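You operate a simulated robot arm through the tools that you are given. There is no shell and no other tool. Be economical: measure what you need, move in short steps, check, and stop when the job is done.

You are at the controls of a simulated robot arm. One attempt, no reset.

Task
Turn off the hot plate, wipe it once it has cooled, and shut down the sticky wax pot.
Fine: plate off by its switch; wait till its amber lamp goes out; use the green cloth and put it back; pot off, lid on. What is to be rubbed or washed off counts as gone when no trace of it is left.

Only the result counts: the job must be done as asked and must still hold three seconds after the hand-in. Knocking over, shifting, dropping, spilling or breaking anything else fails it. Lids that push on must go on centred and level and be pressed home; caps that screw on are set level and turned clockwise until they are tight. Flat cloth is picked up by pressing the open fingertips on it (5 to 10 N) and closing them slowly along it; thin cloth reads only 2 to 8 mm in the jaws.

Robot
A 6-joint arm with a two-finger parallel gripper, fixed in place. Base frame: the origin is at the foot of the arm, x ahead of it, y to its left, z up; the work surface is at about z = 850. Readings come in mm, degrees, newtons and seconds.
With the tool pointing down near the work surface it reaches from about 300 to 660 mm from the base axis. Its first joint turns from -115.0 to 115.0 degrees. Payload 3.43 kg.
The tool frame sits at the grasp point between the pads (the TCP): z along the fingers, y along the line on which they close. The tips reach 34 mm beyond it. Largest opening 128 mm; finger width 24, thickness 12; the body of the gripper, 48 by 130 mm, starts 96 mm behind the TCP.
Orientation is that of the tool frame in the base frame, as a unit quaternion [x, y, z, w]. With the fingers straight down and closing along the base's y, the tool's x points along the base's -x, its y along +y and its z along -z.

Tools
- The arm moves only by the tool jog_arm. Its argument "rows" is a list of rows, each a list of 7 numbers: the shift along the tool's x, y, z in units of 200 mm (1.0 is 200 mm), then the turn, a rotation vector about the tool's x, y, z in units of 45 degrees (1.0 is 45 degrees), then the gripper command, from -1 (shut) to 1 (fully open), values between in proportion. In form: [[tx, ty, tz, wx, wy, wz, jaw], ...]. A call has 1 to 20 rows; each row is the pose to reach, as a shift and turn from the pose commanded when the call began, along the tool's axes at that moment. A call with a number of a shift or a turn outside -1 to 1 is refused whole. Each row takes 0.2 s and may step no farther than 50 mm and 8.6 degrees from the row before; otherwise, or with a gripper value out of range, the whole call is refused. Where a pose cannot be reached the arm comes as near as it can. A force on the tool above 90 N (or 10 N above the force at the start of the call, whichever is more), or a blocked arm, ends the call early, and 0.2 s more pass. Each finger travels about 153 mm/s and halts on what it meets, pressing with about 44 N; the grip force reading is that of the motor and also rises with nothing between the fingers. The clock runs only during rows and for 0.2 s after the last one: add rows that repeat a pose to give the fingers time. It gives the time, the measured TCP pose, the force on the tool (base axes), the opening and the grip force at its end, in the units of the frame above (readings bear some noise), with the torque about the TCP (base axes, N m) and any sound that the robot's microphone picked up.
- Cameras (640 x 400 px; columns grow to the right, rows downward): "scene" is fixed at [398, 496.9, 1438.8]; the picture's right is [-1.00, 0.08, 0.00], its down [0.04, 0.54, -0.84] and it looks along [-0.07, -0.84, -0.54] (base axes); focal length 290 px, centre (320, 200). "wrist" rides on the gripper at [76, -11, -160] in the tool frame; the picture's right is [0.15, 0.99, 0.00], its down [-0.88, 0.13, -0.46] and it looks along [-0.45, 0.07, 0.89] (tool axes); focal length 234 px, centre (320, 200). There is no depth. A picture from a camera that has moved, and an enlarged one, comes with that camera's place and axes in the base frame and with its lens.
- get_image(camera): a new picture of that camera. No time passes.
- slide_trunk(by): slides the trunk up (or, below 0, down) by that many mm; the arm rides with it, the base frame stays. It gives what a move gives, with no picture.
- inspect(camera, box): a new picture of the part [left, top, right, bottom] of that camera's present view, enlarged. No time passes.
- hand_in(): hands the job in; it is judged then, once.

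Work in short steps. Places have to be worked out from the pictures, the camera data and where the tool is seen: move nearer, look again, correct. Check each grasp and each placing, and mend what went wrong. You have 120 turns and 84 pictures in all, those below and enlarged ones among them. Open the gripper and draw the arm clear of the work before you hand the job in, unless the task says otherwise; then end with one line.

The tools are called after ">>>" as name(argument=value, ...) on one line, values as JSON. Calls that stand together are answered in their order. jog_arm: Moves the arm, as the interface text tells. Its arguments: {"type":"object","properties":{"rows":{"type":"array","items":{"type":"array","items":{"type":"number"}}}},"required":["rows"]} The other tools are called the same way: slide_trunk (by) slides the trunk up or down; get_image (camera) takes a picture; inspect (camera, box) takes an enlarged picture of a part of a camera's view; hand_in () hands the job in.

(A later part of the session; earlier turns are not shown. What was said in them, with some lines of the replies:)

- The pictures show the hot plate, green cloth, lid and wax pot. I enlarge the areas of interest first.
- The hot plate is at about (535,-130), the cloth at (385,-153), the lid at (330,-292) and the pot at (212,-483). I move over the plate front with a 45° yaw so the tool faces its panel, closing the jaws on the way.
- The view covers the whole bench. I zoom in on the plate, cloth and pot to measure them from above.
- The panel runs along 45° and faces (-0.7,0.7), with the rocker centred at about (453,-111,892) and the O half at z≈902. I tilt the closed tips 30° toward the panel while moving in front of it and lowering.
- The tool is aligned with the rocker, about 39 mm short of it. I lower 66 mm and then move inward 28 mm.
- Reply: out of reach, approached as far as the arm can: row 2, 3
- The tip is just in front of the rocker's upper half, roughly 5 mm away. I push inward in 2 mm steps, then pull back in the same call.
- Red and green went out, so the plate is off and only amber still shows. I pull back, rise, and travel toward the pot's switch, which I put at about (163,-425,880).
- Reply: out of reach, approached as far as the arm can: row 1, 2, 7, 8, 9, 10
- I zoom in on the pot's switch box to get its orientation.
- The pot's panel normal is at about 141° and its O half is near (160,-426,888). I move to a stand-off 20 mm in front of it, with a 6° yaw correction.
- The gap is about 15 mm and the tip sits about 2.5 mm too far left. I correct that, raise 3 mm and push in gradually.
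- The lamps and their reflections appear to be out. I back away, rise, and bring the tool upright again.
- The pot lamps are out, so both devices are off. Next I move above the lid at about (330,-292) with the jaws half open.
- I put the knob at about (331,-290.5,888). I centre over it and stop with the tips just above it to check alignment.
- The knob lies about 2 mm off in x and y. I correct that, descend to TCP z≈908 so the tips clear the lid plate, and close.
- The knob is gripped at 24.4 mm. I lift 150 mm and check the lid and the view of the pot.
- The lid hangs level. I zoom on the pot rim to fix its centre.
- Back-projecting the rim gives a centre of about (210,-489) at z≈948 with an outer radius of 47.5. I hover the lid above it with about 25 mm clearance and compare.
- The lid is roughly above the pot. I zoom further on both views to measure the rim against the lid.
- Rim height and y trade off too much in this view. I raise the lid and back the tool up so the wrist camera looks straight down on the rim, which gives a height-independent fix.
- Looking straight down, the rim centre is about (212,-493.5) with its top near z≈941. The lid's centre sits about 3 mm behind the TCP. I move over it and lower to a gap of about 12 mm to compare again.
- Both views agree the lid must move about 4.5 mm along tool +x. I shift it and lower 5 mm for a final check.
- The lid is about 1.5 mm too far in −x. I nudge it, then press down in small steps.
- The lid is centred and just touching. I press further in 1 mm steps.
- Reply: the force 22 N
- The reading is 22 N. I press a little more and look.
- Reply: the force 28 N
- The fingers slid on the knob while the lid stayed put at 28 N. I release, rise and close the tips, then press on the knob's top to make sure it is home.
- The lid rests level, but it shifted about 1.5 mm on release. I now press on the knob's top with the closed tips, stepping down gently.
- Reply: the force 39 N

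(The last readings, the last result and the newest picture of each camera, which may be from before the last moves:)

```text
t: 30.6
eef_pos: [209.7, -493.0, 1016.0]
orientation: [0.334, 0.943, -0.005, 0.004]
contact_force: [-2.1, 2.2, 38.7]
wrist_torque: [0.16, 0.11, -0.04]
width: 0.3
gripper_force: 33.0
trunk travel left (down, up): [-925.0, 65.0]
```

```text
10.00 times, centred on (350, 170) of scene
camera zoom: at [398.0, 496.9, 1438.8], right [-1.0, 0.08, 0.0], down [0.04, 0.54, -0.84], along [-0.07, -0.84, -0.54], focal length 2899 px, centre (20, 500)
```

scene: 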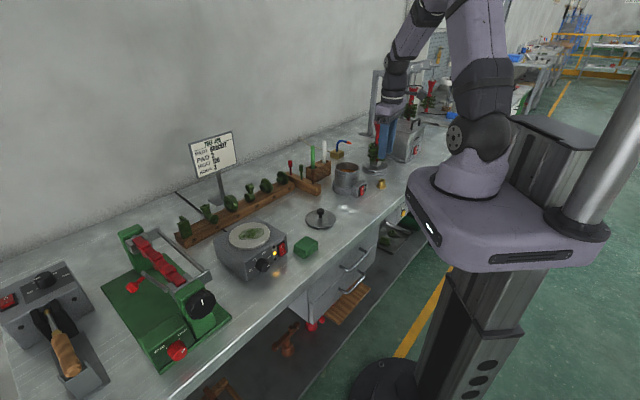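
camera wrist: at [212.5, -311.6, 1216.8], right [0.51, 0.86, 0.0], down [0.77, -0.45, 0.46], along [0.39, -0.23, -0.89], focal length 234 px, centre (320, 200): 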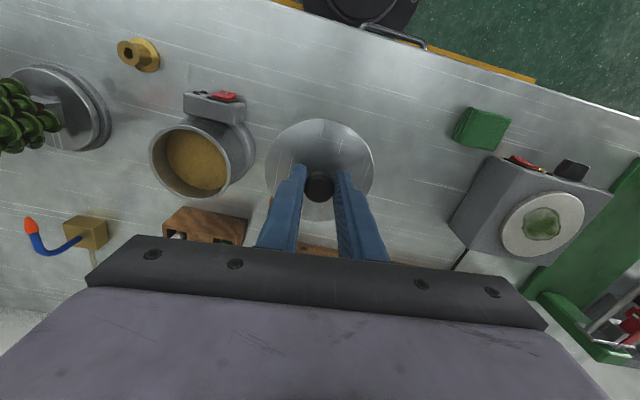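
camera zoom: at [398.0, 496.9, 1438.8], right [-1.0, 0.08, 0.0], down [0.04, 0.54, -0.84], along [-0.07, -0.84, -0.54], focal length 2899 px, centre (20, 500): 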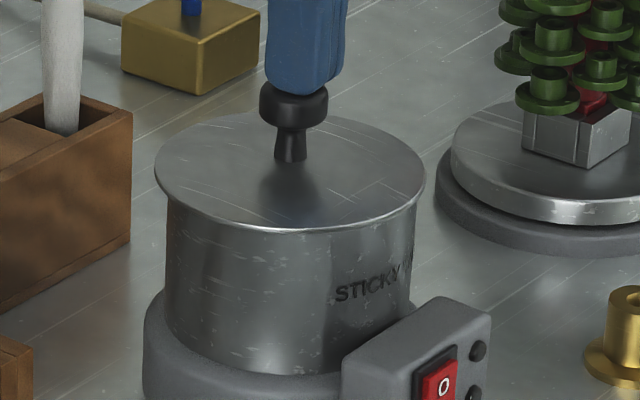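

The lid edge sits flush on the rim and didn't move at 39 N. I give one firmer press, then lift away and check.

>>> jog_arm(rows=[[0, 0, 0.012, 0, 0, 0, -1], [0, 0, 0.025, 0, 0, 0, -1], [0, 0, 0.025, 0, 0, 0, -1]])

>>> jog_arm(rows=[[0, 0, -0.06, 0, 0, 0, -1], [0, 0, -0.2, 0, 0, 0, -1], [0, 0, -0.4, 0, 0, 0, -1], [0, 0, -0.55, 0, 0, 0, -1]])

>>> inspect(camera="scene", box=[330, 150, 370, 190])

>>> get_image(camera="wrist")

```text
t: 31.4
eef_pos: [210.3, -491.7, 1015.3]
orientation: [0.335, 0.942, -0.009, 0.007]
contact_force: [-4.3, 8.3, 62.0]
wrist_torque: [0.59, 0.35, -0.02]
width: 0.0
gripper_force: 33.0
trunk travel left (down, up): [-925.0, 65.0]
```

```text
t: 32.4
eef_pos: [212.2, -492.9, 1115.9]
orientation: [0.334, 0.942, 0.001, -0.001]
contact_force: [-0.8, -0.3, -0.6]
wrist_torque: [-0.01, 0.0, 0.02]
width: 0.0
gripper_force: 32.8
trunk travel left (down, up): [-925.0, 65.0]
```

```text
10.00 times, centred on (350, 170) of scene
camera zoom: at [398.0, 496.9, 1438.8], right [-1.0, 0.08, 0.0], down [0.04, 0.54, -0.84], along [-0.07, -0.84, -0.54], focal length 2899 px, centre (20, 500)
```

zoom: 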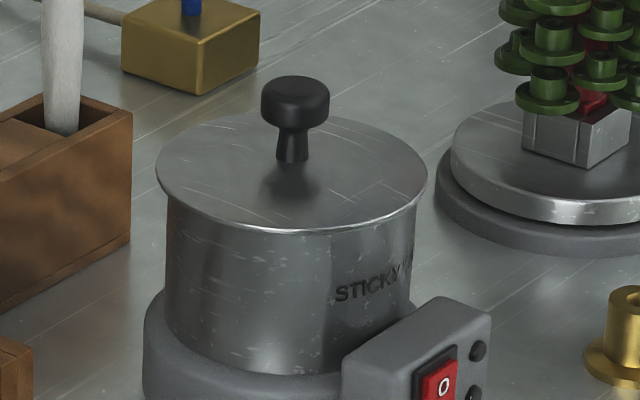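

```text
43 pictures are left
camera wrist: at [145.6, -454.3, 1276.1], right [0.51, 0.86, 0.0], down [0.77, -0.46, 0.45], along [0.39, -0.23, -0.89], focal length 234 px, centre (320, 200)
```

wrist: 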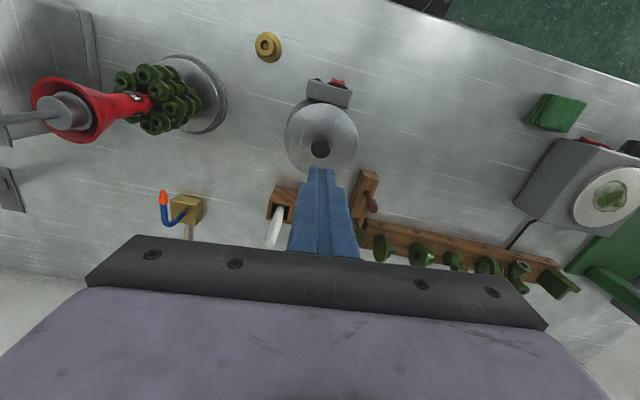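

The lid is centred, level and pressed home. I now travel to the cloth at about (385,-153) with the jaws opening.

>>> jog_arm(rows=[[0.05, 0.24, 0, 0, 0, 0, -1], [0.1, 0.47, 0, 0, 0, 0, -1], [0.15, 0.7, 0, 0, 0, 0, -0.5], [0.2, 0.93, 0, 0, 0, 0, 0]])

>>> jog_arm(rows=[[0.05, 0.24, 0.1, 0, 0, 0, 0.3], [0.1, 0.47, 0.25, 0, 0, 0, 0.6], [0.15, 0.7, 0.4, 0, 0, 0, 0.6], [0.194, 0.93, 0.5, 0, 0, 0, 0.6], [0.194, 0.93, 0.5, 0, 0, 0, 0.6]])

>>> get_image(camera="wrist")

>>> inspect(camera="scene", box=[220, 180, 340, 280])

```text
t: 33.4
eef_pos: [300.2, -321.3, 1115.3]
orientation: [0.335, 0.942, 0.0, -0.001]
contact_force: [1.1, 0.0, 0.1]
wrist_torque: [0.0, 0.02, 0.0]
width: 63.9
gripper_force: 0.1
trunk travel left (down, up): [-925.0, 65.0]
```

```text
refused: row 1 steps farther than a row can; nothing moved
```

```text
42 pictures are left
camera wrist: at [235.0, -282.7, 1274.7], right [0.51, 0.86, 0.0], down [0.77, -0.45, 0.46], along [0.39, -0.23, -0.89], focal length 234 px, centre (320, 200)
```

wrist: 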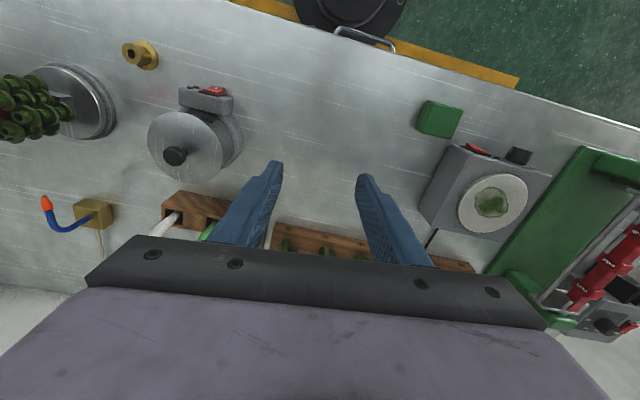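

```text
4.00 times, centred on (280, 230) of scene
camera zoom: at [398.0, 496.9, 1438.8], right [-1.0, 0.08, 0.0], down [0.04, 0.54, -0.84], along [-0.07, -0.84, -0.54], focal length 1160 px, centre (480, 80)
```

zoom: 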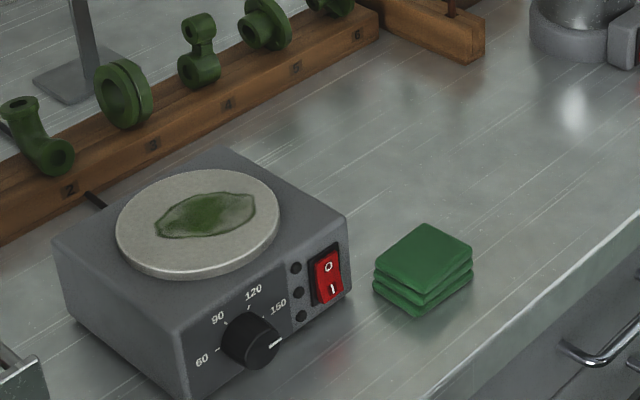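

All three plate lamps are dark, so it has cooled. I continue to the cloth in smaller steps.

>>> jog_arm(rows=[[0.033, 0.153, 0.08, 0, 0, 0, 0.2], [0.067, 0.307, 0.17, 0, 0, 0, 0.5], [0.1, 0.46, 0.26, 0, 0, 0, 0.6], [0.133, 0.613, 0.35, 0, 0, 0, 0.6], [0.167, 0.767, 0.44, 0, 0, 0, 0.6], [0.2, 0.92, 0.525, 0, 0, 0, 0.6], [0.2, 0.92, 0.525, 0, 0, 0, 0.6]])

>>> inspect(camera="wrist", box=[220, 60, 420, 200])

```text
t: 35.0
eef_pos: [382.3, -154.1, 1006.4]
orientation: [0.335, 0.942, -0.001, 0.0]
contact_force: [-0.2, -0.1, 0.3]
wrist_torque: [0.0, 0.01, 0.0]
width: 102.4
gripper_force: 0.0
trunk travel left (down, up): [-925.0, 65.0]
```

```text
2.86 times, centred on (320, 130) of wrist
camera zoom: at [316.9, -116.4, 1166.4], right [0.51, 0.86, 0.0], down [0.77, -0.46, 0.46], along [0.39, -0.23, -0.89], focal length 669 px, centre (320, 400)
```

zoom: 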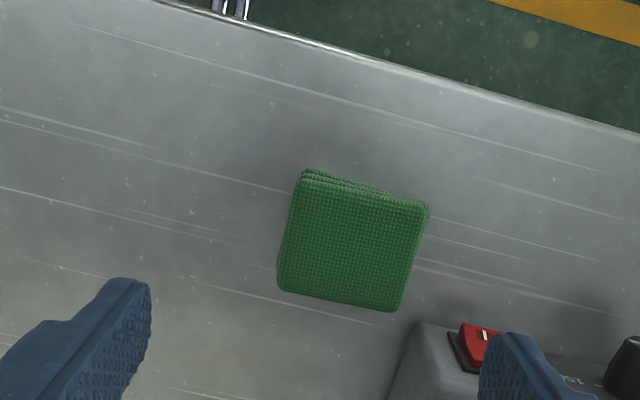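

The pad is about 57×53 mm, centred at (388.6,-142) with its edges at 47°. I straddle it with the tips about 5 mm above the bench and close slowly.

>>> jog_arm(rows=[[0.014, 0.068, 0.15, 0, 0, 0.04, 0.4], [0.014, 0.068, 0.35, 0, 0, 0.078, 0.4], [0.014, 0.068, 0.5, 0, 0, 0.078, 0.4], [0.014, 0.068, 0.587, 0, 0, 0.078, 0.4], [0.014, 0.068, 0.587, 0, 0, 0.078, 0.4]])

>>> inspect(camera="wrist", box=[220, 60, 420, 220])

>>> inspect(camera="scene", box=[260, 200, 350, 280])

```text
t: 36.2
eef_pos: [389.3, -143.9, 892.0]
orientation: [0.365, 0.931, 0.001, 0.0]
contact_force: [-0.4, 0.1, 0.1]
wrist_torque: [0.02, -0.04, 0.0]
width: 89.9
gripper_force: 0.0
trunk travel left (down, up): [-925.0, 65.0]
```

```text
2.50 times, centred on (320, 140) of wrist
camera zoom: at [326.2, -100.5, 1051.0], right [0.56, 0.83, 0.0], down [0.74, -0.5, 0.46], along [0.38, -0.26, -0.89], focal length 585 px, centre (320, 350)
```

zoom: 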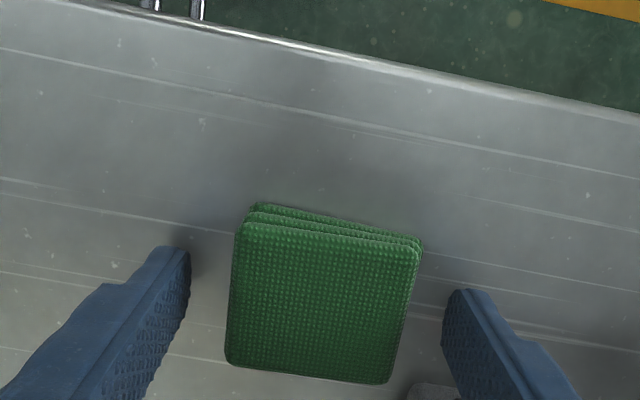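

```text
5.00 times, centred on (305, 240) of scene
camera zoom: at [398.0, 496.9, 1438.8], right [-1.0, 0.08, 0.0], down [0.04, 0.54, -0.84], along [-0.07, -0.84, -0.54], focal length 1450 px, centre (395, 0)
```

zoom: 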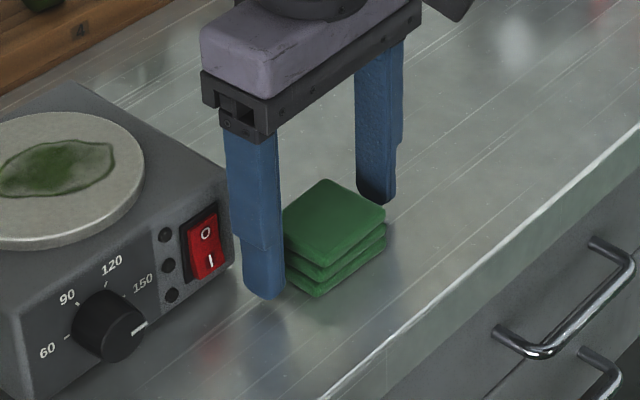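

It is well placed. I lower 3 mm more and close slowly.

>>> jog_arm(rows=[[0, 0, 0.015, 0, 0, 0, 0.3], [0, 0, 0.015, 0, 0, 0, 0.15], [0, 0, 0.015, 0, 0, 0, 0.0], [0, 0, 0.015, 0, 0, 0, -0.1], [0, 0, 0.015, 0, 0, 0, -0.2], [0, 0, 0.015, 0, 0, 0, -0.3], [0, 0, 0.015, 0, 0, 0, -0.4]])

>>> inspect(camera="wrist", box=[220, 60, 420, 220])

```text
t: 37.8
eef_pos: [388.2, -144.2, 889.2]
orientation: [0.364, 0.932, 0.0, -0.001]
contact_force: [0.0, -0.2, 0.0]
wrist_torque: [-0.03, -0.03, 0.0]
width: 61.2
gripper_force: 44.3
trunk travel left (down, up): [-925.0, 65.0]
```

```text
2.50 times, centred on (320, 140) of wrist
camera zoom: at [325.6, -100.7, 1048.5], right [0.56, 0.83, 0.0], down [0.74, -0.5, 0.46], along [0.38, -0.26, -0.89], focal length 585 px, centre (320, 350)
```

zoom: 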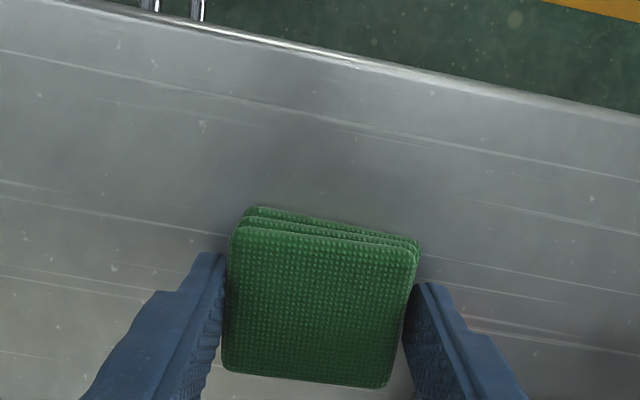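

The pad is held at 61 mm. I lift it straight up and carry it over the plate at about (537,-129).

>>> jog_arm(rows=[[0, 0, -0.1, 0, 0, 0, -0.5], [0, 0, -0.3, 0, 0, 0, -0.5], [0, 0, -0.5, 0, 0, 0, -0.5], [0, 0, -0.65, 0, 0, 0, -0.5], [-0.12, 0.14, -0.65, 0, 0, 0, -0.5], [-0.25, 0.28, -0.65, 0, 0, 0, -0.5], [-0.37, 0.42, -0.65, 0, 0, 0, -0.5], [-0.495, 0.56, -0.65, 0, 0, 0, -0.5], [-0.495, 0.56, -0.65, 0, 0, 0, -0.5]])

>>> get_image(camera="wrist")

>>> inspect(camera="scene", box=[200, 170, 310, 270])

```text
t: 39.8
eef_pos: [537.3, -126.3, 1018.6]
orientation: [0.363, 0.932, 0.0, 0.0]
contact_force: [0.2, 0.3, -0.5]
wrist_torque: [0.01, 0.0, -0.01]
width: 60.7
gripper_force: 43.9
trunk travel left (down, up): [-925.0, 65.0]
```

```text
36 pictures are left
camera wrist: at [473.6, -83.8, 1178.0], right [0.56, 0.83, 0.0], down [0.74, -0.5, 0.46], along [0.38, -0.26, -0.89], focal length 234 px, centre (320, 200)
```

wrist: 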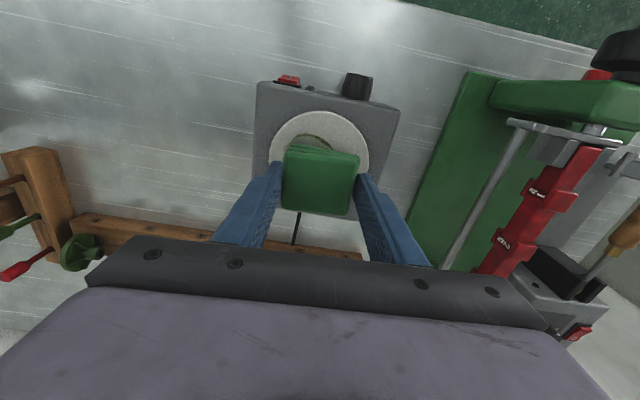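

```text
4.00 times, centred on (255, 220) of scene
camera zoom: at [398.0, 496.9, 1438.8], right [-1.0, 0.08, 0.0], down [0.04, 0.54, -0.84], along [-0.07, -0.84, -0.54], focal length 1160 px, centre (580, 120)
```

zoom: 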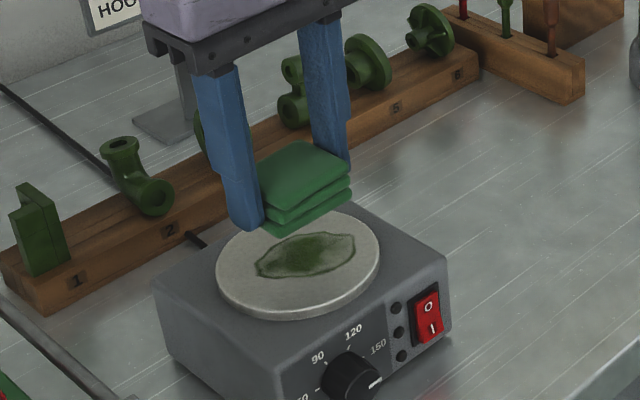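

The plate centre is about (538.5,-130), and I'm nearly above it. I lower toward contact, which I expect near TCP z≈965.

>>> jog_arm(rows=[[-0.008, -0.01, 0.1, 0, 0, 0, -0.5], [-0.008, -0.01, 0.2, 0, 0, 0, -0.5], [-0.008, -0.01, 0.22, 0, 0, 0, -0.5], [-0.008, -0.01, 0.235, 0, 0, 0, -0.5], [-0.008, -0.01, 0.25, 0, 0, 0, -0.5]])

```text
t: 41.0
eef_pos: [538.8, -129.7, 972.0]
orientation: [0.364, 0.931, 0.0, 0.003]
contact_force: [-0.8, 0.4, 19.9]
wrist_torque: [0.05, 0.53, -0.05]
width: 61.0
gripper_force: 44.2
trunk travel left (down, up): [-925.0, 65.0]
```

There is contact at 20 N. I wipe back and forth over the stain, ±24 mm across three lanes.

>>> jog_arm(rows=[[0, 0.12, 0, 0, 0, 0, -0.5], [0, 0, 0, 0, 0, 0, -0.5], [0, -0.12, 0, 0, 0, 0, -0.5], [0.1, -0.12, 0, 0, 0, 0, -0.5], [0.1, 0, 0, 0, 0, 0, -0.5], [0.1, 0.12, 0, 0, 0, 0, -0.5], [0, 0.12, 0, 0, 0, 0, -0.5], [-0.1, 0.12, 0, 0, 0, 0, -0.5], [-0.1, 0, 0, 0, 0, 0, -0.5], [-0.1, -0.12, 0, 0, 0, 0, -0.5], [0, -0.12, 0, 0, 0, 0, -0.5], [0, 0, 0, 0, 0, 0, -0.5], [0.12, 0, 0, 0, 0, 0, -0.5], [0, 0, 0, 0, 0, 0, -0.5], [-0.12, 0, 0, 0, 0, 0, -0.5], [-0.12, 0.08, 0, 0, 0, 0, -0.5], [0, 0.08, 0, 0, 0, 0, -0.5], [0.12, 0.08, 0, 0, 0, 0, -0.5], [0, -0.08, 0, 0, 0, 0, -0.5], [0, 0, 0, 0, 0, 0, -0.5]])

>>> jog_arm(rows=[[0, 0, -0.15, 0, 0, 0, -0.5], [0, 0, -0.3, 0, 0, 0, -0.5], [-0.2, 0, -0.35, 0, 0, 0, -0.5]])

>>> inspect(camera="scene", box=[200, 170, 310, 270])

```text
t: 45.2
eef_pos: [536.9, -132.7, 970.1]
orientation: [0.364, 0.931, -0.001, 0.0]
contact_force: [-8.5, -6.7, 23.0]
wrist_torque: [-0.18, -0.13, -0.05]
width: 60.9
gripper_force: 44.6
trunk travel left (down, up): [-925.0, 65.0]
```

```text
t: 46.0
eef_pos: [567.6, -157.2, 1033.3]
orientation: [0.363, 0.932, 0.001, -0.003]
contact_force: [0.5, 0.5, 0.4]
wrist_torque: [-0.01, 0.05, 0.02]
width: 60.3
gripper_force: 44.4
trunk travel left (down, up): [-925.0, 65.0]
```

```text
4.00 times, centred on (255, 220) of scene
camera zoom: at [398.0, 496.9, 1438.8], right [-1.0, 0.08, 0.0], down [0.04, 0.54, -0.84], along [-0.07, -0.84, -0.54], focal length 1160 px, centre (580, 120)
```

zoom: 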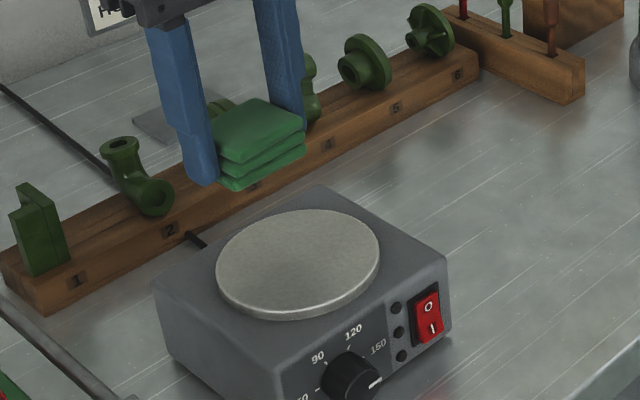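

The stain looks gone. I zoom in to check for traces.

>>> inspect(camera="scene", box=[225, 215, 275, 255])

>>> inspect(camera="wrist", box=[250, 40, 390, 180])

```text
10.00 times, centred on (250, 235) of scene
camera zoom: at [398.0, 496.9, 1438.8], right [-1.0, 0.08, 0.0], down [0.04, 0.54, -0.84], along [-0.07, -0.84, -0.54], focal length 2899 px, centre (1020, -150)
```

zoom: 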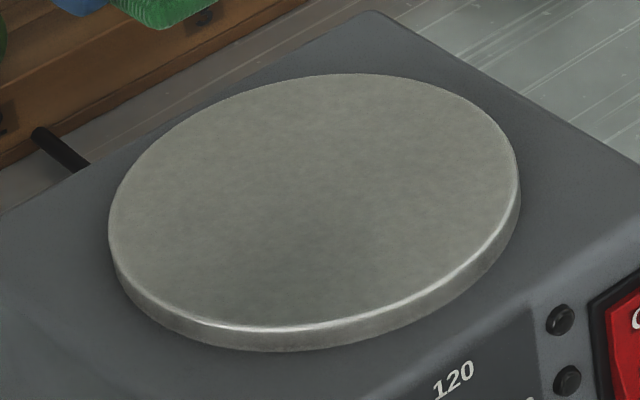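

```text
2.86 times, centred on (320, 110) of wrist
camera zoom: at [505.2, -115.8, 1192.7], right [0.56, 0.83, 0.0], down [0.74, -0.5, 0.45], along [0.37, -0.25, -0.89], focal length 669 px, centre (320, 457)
```

zoom: 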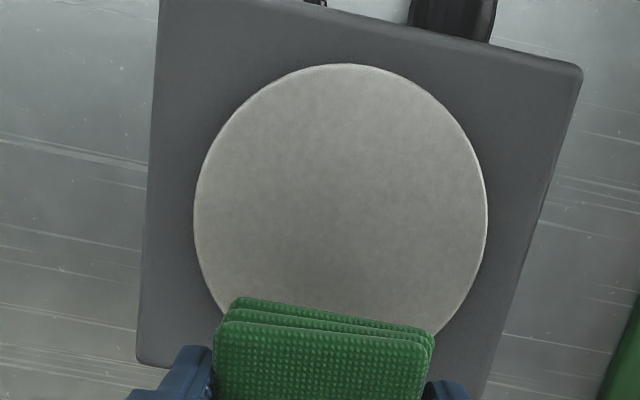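

It looks clean apart from a faint shading that may be a reflection. I do a second wipe pass to be safe.

>>> jog_arm(rows=[[0.2, 0, 0.05, 0, 0, 0, -0.5], [0.2, 0, 0.25, 0, 0, 0, -0.5], [0.2, 0, 0.355, 0, 0, 0, -0.5], [0.2, 0.1, 0.355, 0, 0, 0, -0.5], [0.2, 0, 0.355, 0, 0, 0, -0.5], [0.2, -0.1, 0.355, 0, 0, 0, -0.5], [0.29, -0.1, 0.355, 0, 0, 0, -0.5], [0.29, 0, 0.355, 0, 0, 0, -0.5], [0.29, 0.1, 0.355, 0, 0, 0, -0.5], [0.2, 0.1, 0.355, 0, 0, 0, -0.5], [0.11, 0.1, 0.355, 0, 0, 0, -0.5], [0.11, 0, 0.355, 0, 0, 0, -0.5], [0.11, -0.1, 0.355, 0, 0, 0, -0.5], [0.2, -0.05, 0.355, 0, 0, 0, -0.5], [0.3, 0, 0.355, 0, 0, 0, -0.5], [0.2, 0, 0.355, 0, 0, 0, -0.5], [0.2, 0, 0.2, 0, 0, 0, -0.5], [0.2, 0, 0, 0, 0, 0, -0.5], [0.0, 0, 0, 0, 0, 0, -0.5]])

>>> inspect(camera="wrist", box=[250, 40, 390, 180])

```text
t: 50.0
eef_pos: [569.1, -158.7, 1035.1]
orientation: [0.363, 0.932, 0.0, -0.003]
contact_force: [-0.2, 0.1, -0.3]
wrist_torque: [0.05, 0.02, -0.03]
width: 60.6
gripper_force: 44.0
trunk travel left (down, up): [-925.0, 65.0]
```

```text
2.86 times, centred on (320, 110) of wrist
camera zoom: at [505.5, -115.4, 1194.6], right [0.56, 0.83, 0.0], down [0.74, -0.5, 0.45], along [0.37, -0.25, -0.89], focal length 669 px, centre (320, 457)
```

zoom: 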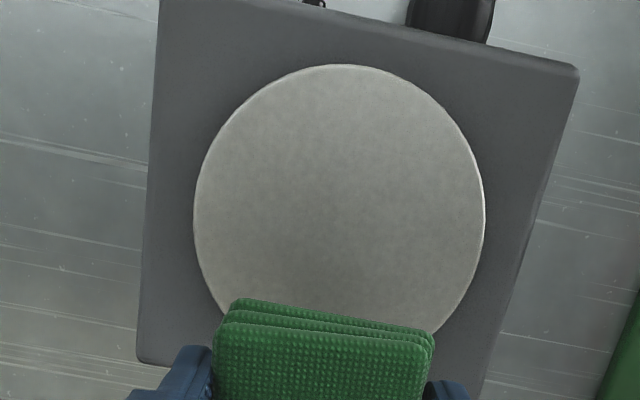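

The plate is clean. I carry the pad back above its original spot and lower to about 4 mm above the bench.

>>> jog_arm(rows=[[0.143, -0.112, 0, 0, 0, 0, -0.5], [0.286, -0.224, 0, 0, 0, 0, -0.5], [0.428, -0.336, 0, 0, 0, 0, -0.5], [0.571, -0.448, 0, 0, 0, 0, -0.5], [0.714, -0.56, 0, 0, 0, 0, -0.5], [0.714, -0.56, 0.2, 0, 0, 0, -0.5], [0.714, -0.56, 0.4, 0, 0, 0, -0.5], [0.714, -0.56, 0.6, 0, 0, 0, -0.5], [0.714, -0.56, 0.69, 0, 0, 0, -0.5], [0.714, -0.56, 0.69, 0, 0, 0, -0.5]])

>>> inspect(camera="scene", box=[260, 200, 350, 280])

```text
t: 52.2
eef_pos: [387.1, -145.5, 898.4]
orientation: [0.363, 0.932, 0.0, -0.001]
contact_force: [0.4, -0.7, -0.4]
wrist_torque: [0.03, -0.01, 0.02]
width: 60.7
gripper_force: 43.8
trunk travel left (down, up): [-925.0, 65.0]
```

```text
5.00 times, centred on (305, 240) of scene
camera zoom: at [398.0, 496.9, 1438.8], right [-1.0, 0.08, 0.0], down [0.04, 0.54, -0.84], along [-0.07, -0.84, -0.54], focal length 1450 px, centre (395, 0)
```

zoom: 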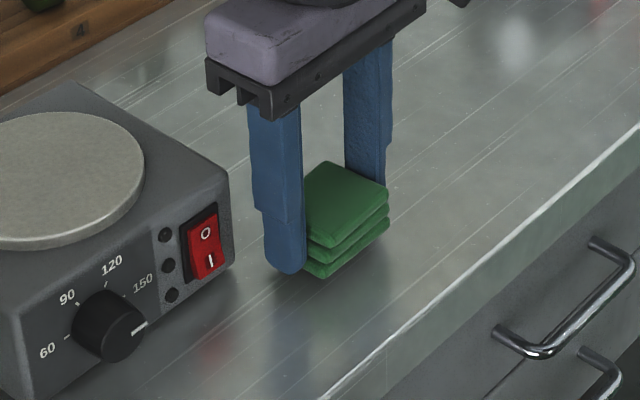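

I'm about 9 mm above the bench. I lower in small steps until light contact.

>>> jog_arm(rows=[[0, 0.008, 0.015, 0, 0, 0, -0.5], [0, 0.008, 0.03, 0, 0, 0, -0.5], [0, 0.008, 0.04, 0, 0, 0, -0.5], [0, 0.008, 0.045, 0, 0, 0, -0.5]])

```text
t: 53.2
eef_pos: [386.9, -142.5, 891.5]
orientation: [0.363, 0.932, 0.0, 0.0]
contact_force: [0.1, -0.4, -0.8]
wrist_torque: [0.01, 0.0, 0.02]
width: 60.9
gripper_force: 43.9
trunk travel left (down, up): [-925.0, 65.0]
```

>>> jog_arm(rows=[[0, 0, 0.005, 0, 0, 0, -0.5], [0, 0, 0.01, 0, 0, 0, -0.5], [0, 0, 0.015, 0, 0, 0, -0.5]])

>>> inspect(camera="scene", box=[260, 200, 350, 280])

```text
t: 54.0
eef_pos: [387.7, -142.3, 890.6]
orientation: [0.363, 0.932, 0.0, 0.001]
contact_force: [-0.6, -0.4, 0.8]
wrist_torque: [0.0, -0.01, 0.03]
width: 60.7
gripper_force: 43.9
trunk travel left (down, up): [-925.0, 65.0]
```

```text
5.00 times, centred on (305, 240) of scene
camera zoom: at [398.0, 496.9, 1438.8], right [-1.0, 0.08, 0.0], down [0.04, 0.54, -0.84], along [-0.07, -0.84, -0.54], focal length 1450 px, centre (395, 0)
```

zoom: 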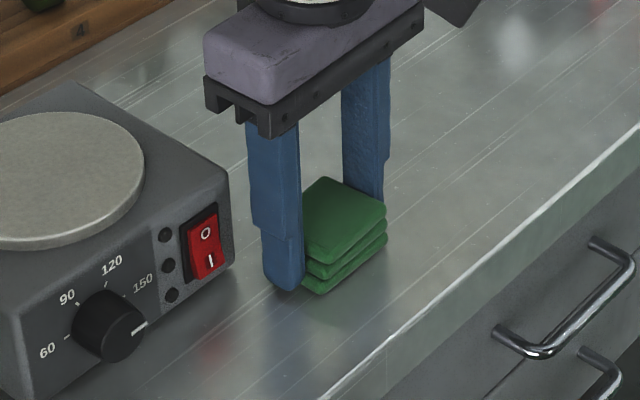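

The pad is within 1–2 mm of the bench and nearly matches its original image. I lower 2 mm more, open slowly and rise.

>>> jog_arm(rows=[[0, 0, 0.01, 0, 0, 0, -0.5], [0, 0, 0.01, 0, 0, 0, -0.5]])

>>> jog_arm(rows=[[0, 0, 0, 0, 0, 0, 0], [0, 0, 0, 0, 0, 0, 0.2], [0, 0, 0, 0, 0, 0, 0.5], [0, 0, 0, 0, 0, 0, 0.5], [0, 0, -0.15, 0, 0, 0, 0.5], [0, 0, -0.35, 0, 0, 0, 0.5], [0, 0, -0.55, 0, 0, 0, 0.5], [0, 0, -0.75, 0, 0, 0, 0.5], [0, 0, -0.95, 0, 0, 0, 0.5]])

>>> get_image(camera="scene")

>>> inspect(camera="scene", box=[220, 180, 340, 280])

```text
t: 54.6
eef_pos: [387.6, -141.5, 887.4]
orientation: [0.363, 0.932, 0.0, 0.001]
contact_force: [-1.3, -0.9, 9.0]
wrist_torque: [-0.25, -0.05, -0.03]
width: 60.9
gripper_force: 44.0
trunk travel left (down, up): [-925.0, 65.0]
```

```text
t: 56.6
eef_pos: [385.9, -145.2, 1080.7]
orientation: [0.362, 0.932, 0.0, -0.001]
contact_force: [0.3, 0.0, 0.5]
wrist_torque: [0.03, -0.02, 0.0]
width: 95.7
gripper_force: 0.0
trunk travel left (down, up): [-925.0, 65.0]
```

```text
28 pictures are left
```

scene: 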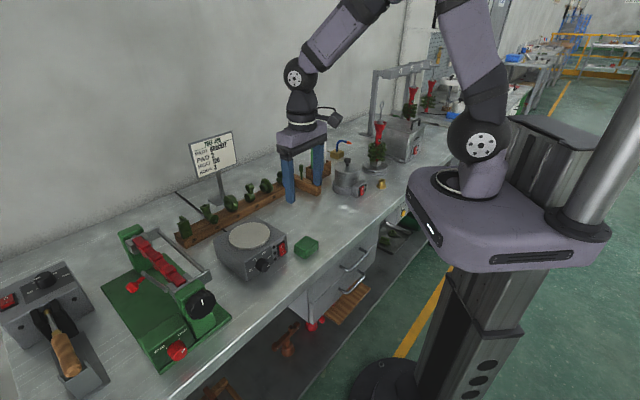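

```text
4.00 times, centred on (280, 230) of scene
camera zoom: at [398.0, 496.9, 1438.8], right [-1.0, 0.08, 0.0], down [0.04, 0.54, -0.84], along [-0.07, -0.84, -0.54], focal length 1160 px, centre (480, 80)
```

zoom: 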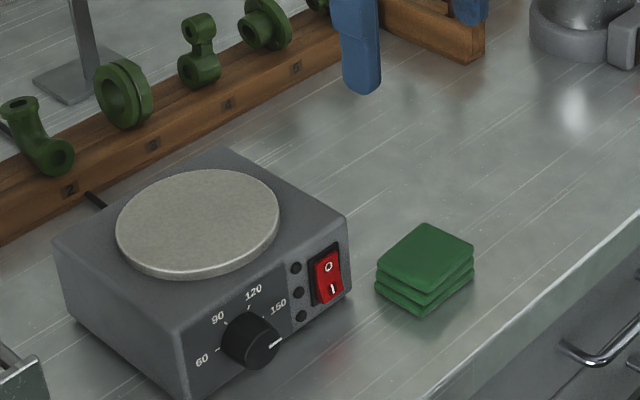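

The cloth is back in its place, and the plate is clean and off. One last check of the pot.

>>> inspect(camera="scene", box=[320, 140, 400, 210])

>>> get_image(camera="wrist")

```text
5.71 times, centred on (360, 175) of scene
camera zoom: at [398.0, 496.9, 1438.8], right [-1.0, 0.08, 0.0], down [0.04, 0.54, -0.84], along [-0.07, -0.84, -0.54], focal length 1657 px, centre (91, 343)
```

zoom: 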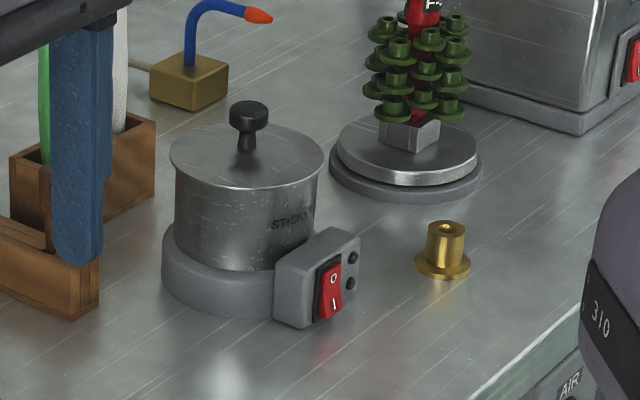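

```text
25 pictures are left
camera wrist: at [323.2, -102.9, 1239.6], right [0.56, 0.83, 0.0], down [0.74, -0.5, 0.45], along [0.38, -0.26, -0.89], focal length 234 px, centre (320, 200)
```

wrist: 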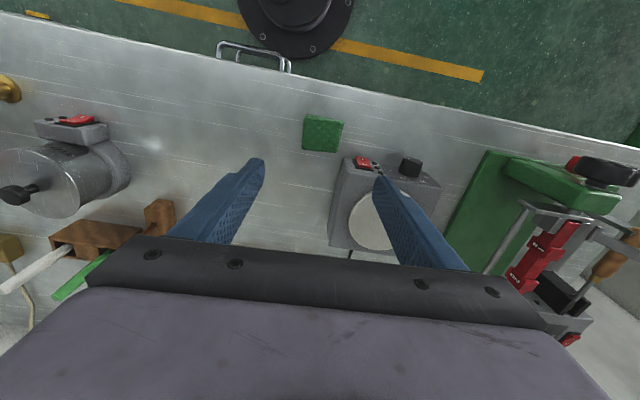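

Everything is in its final state: pot off with the lid level and centred, plate off and clean, cloth back, arm clear. I hand in.

>>> hand_in()

```text
The job is handed in.
```

The hot plate is off by its switch and wiped clean after its amber lamp went out, the green cloth is back within about 2 mm of where it was, and the wax pot is off with its lid pressed home; the job is handed in.
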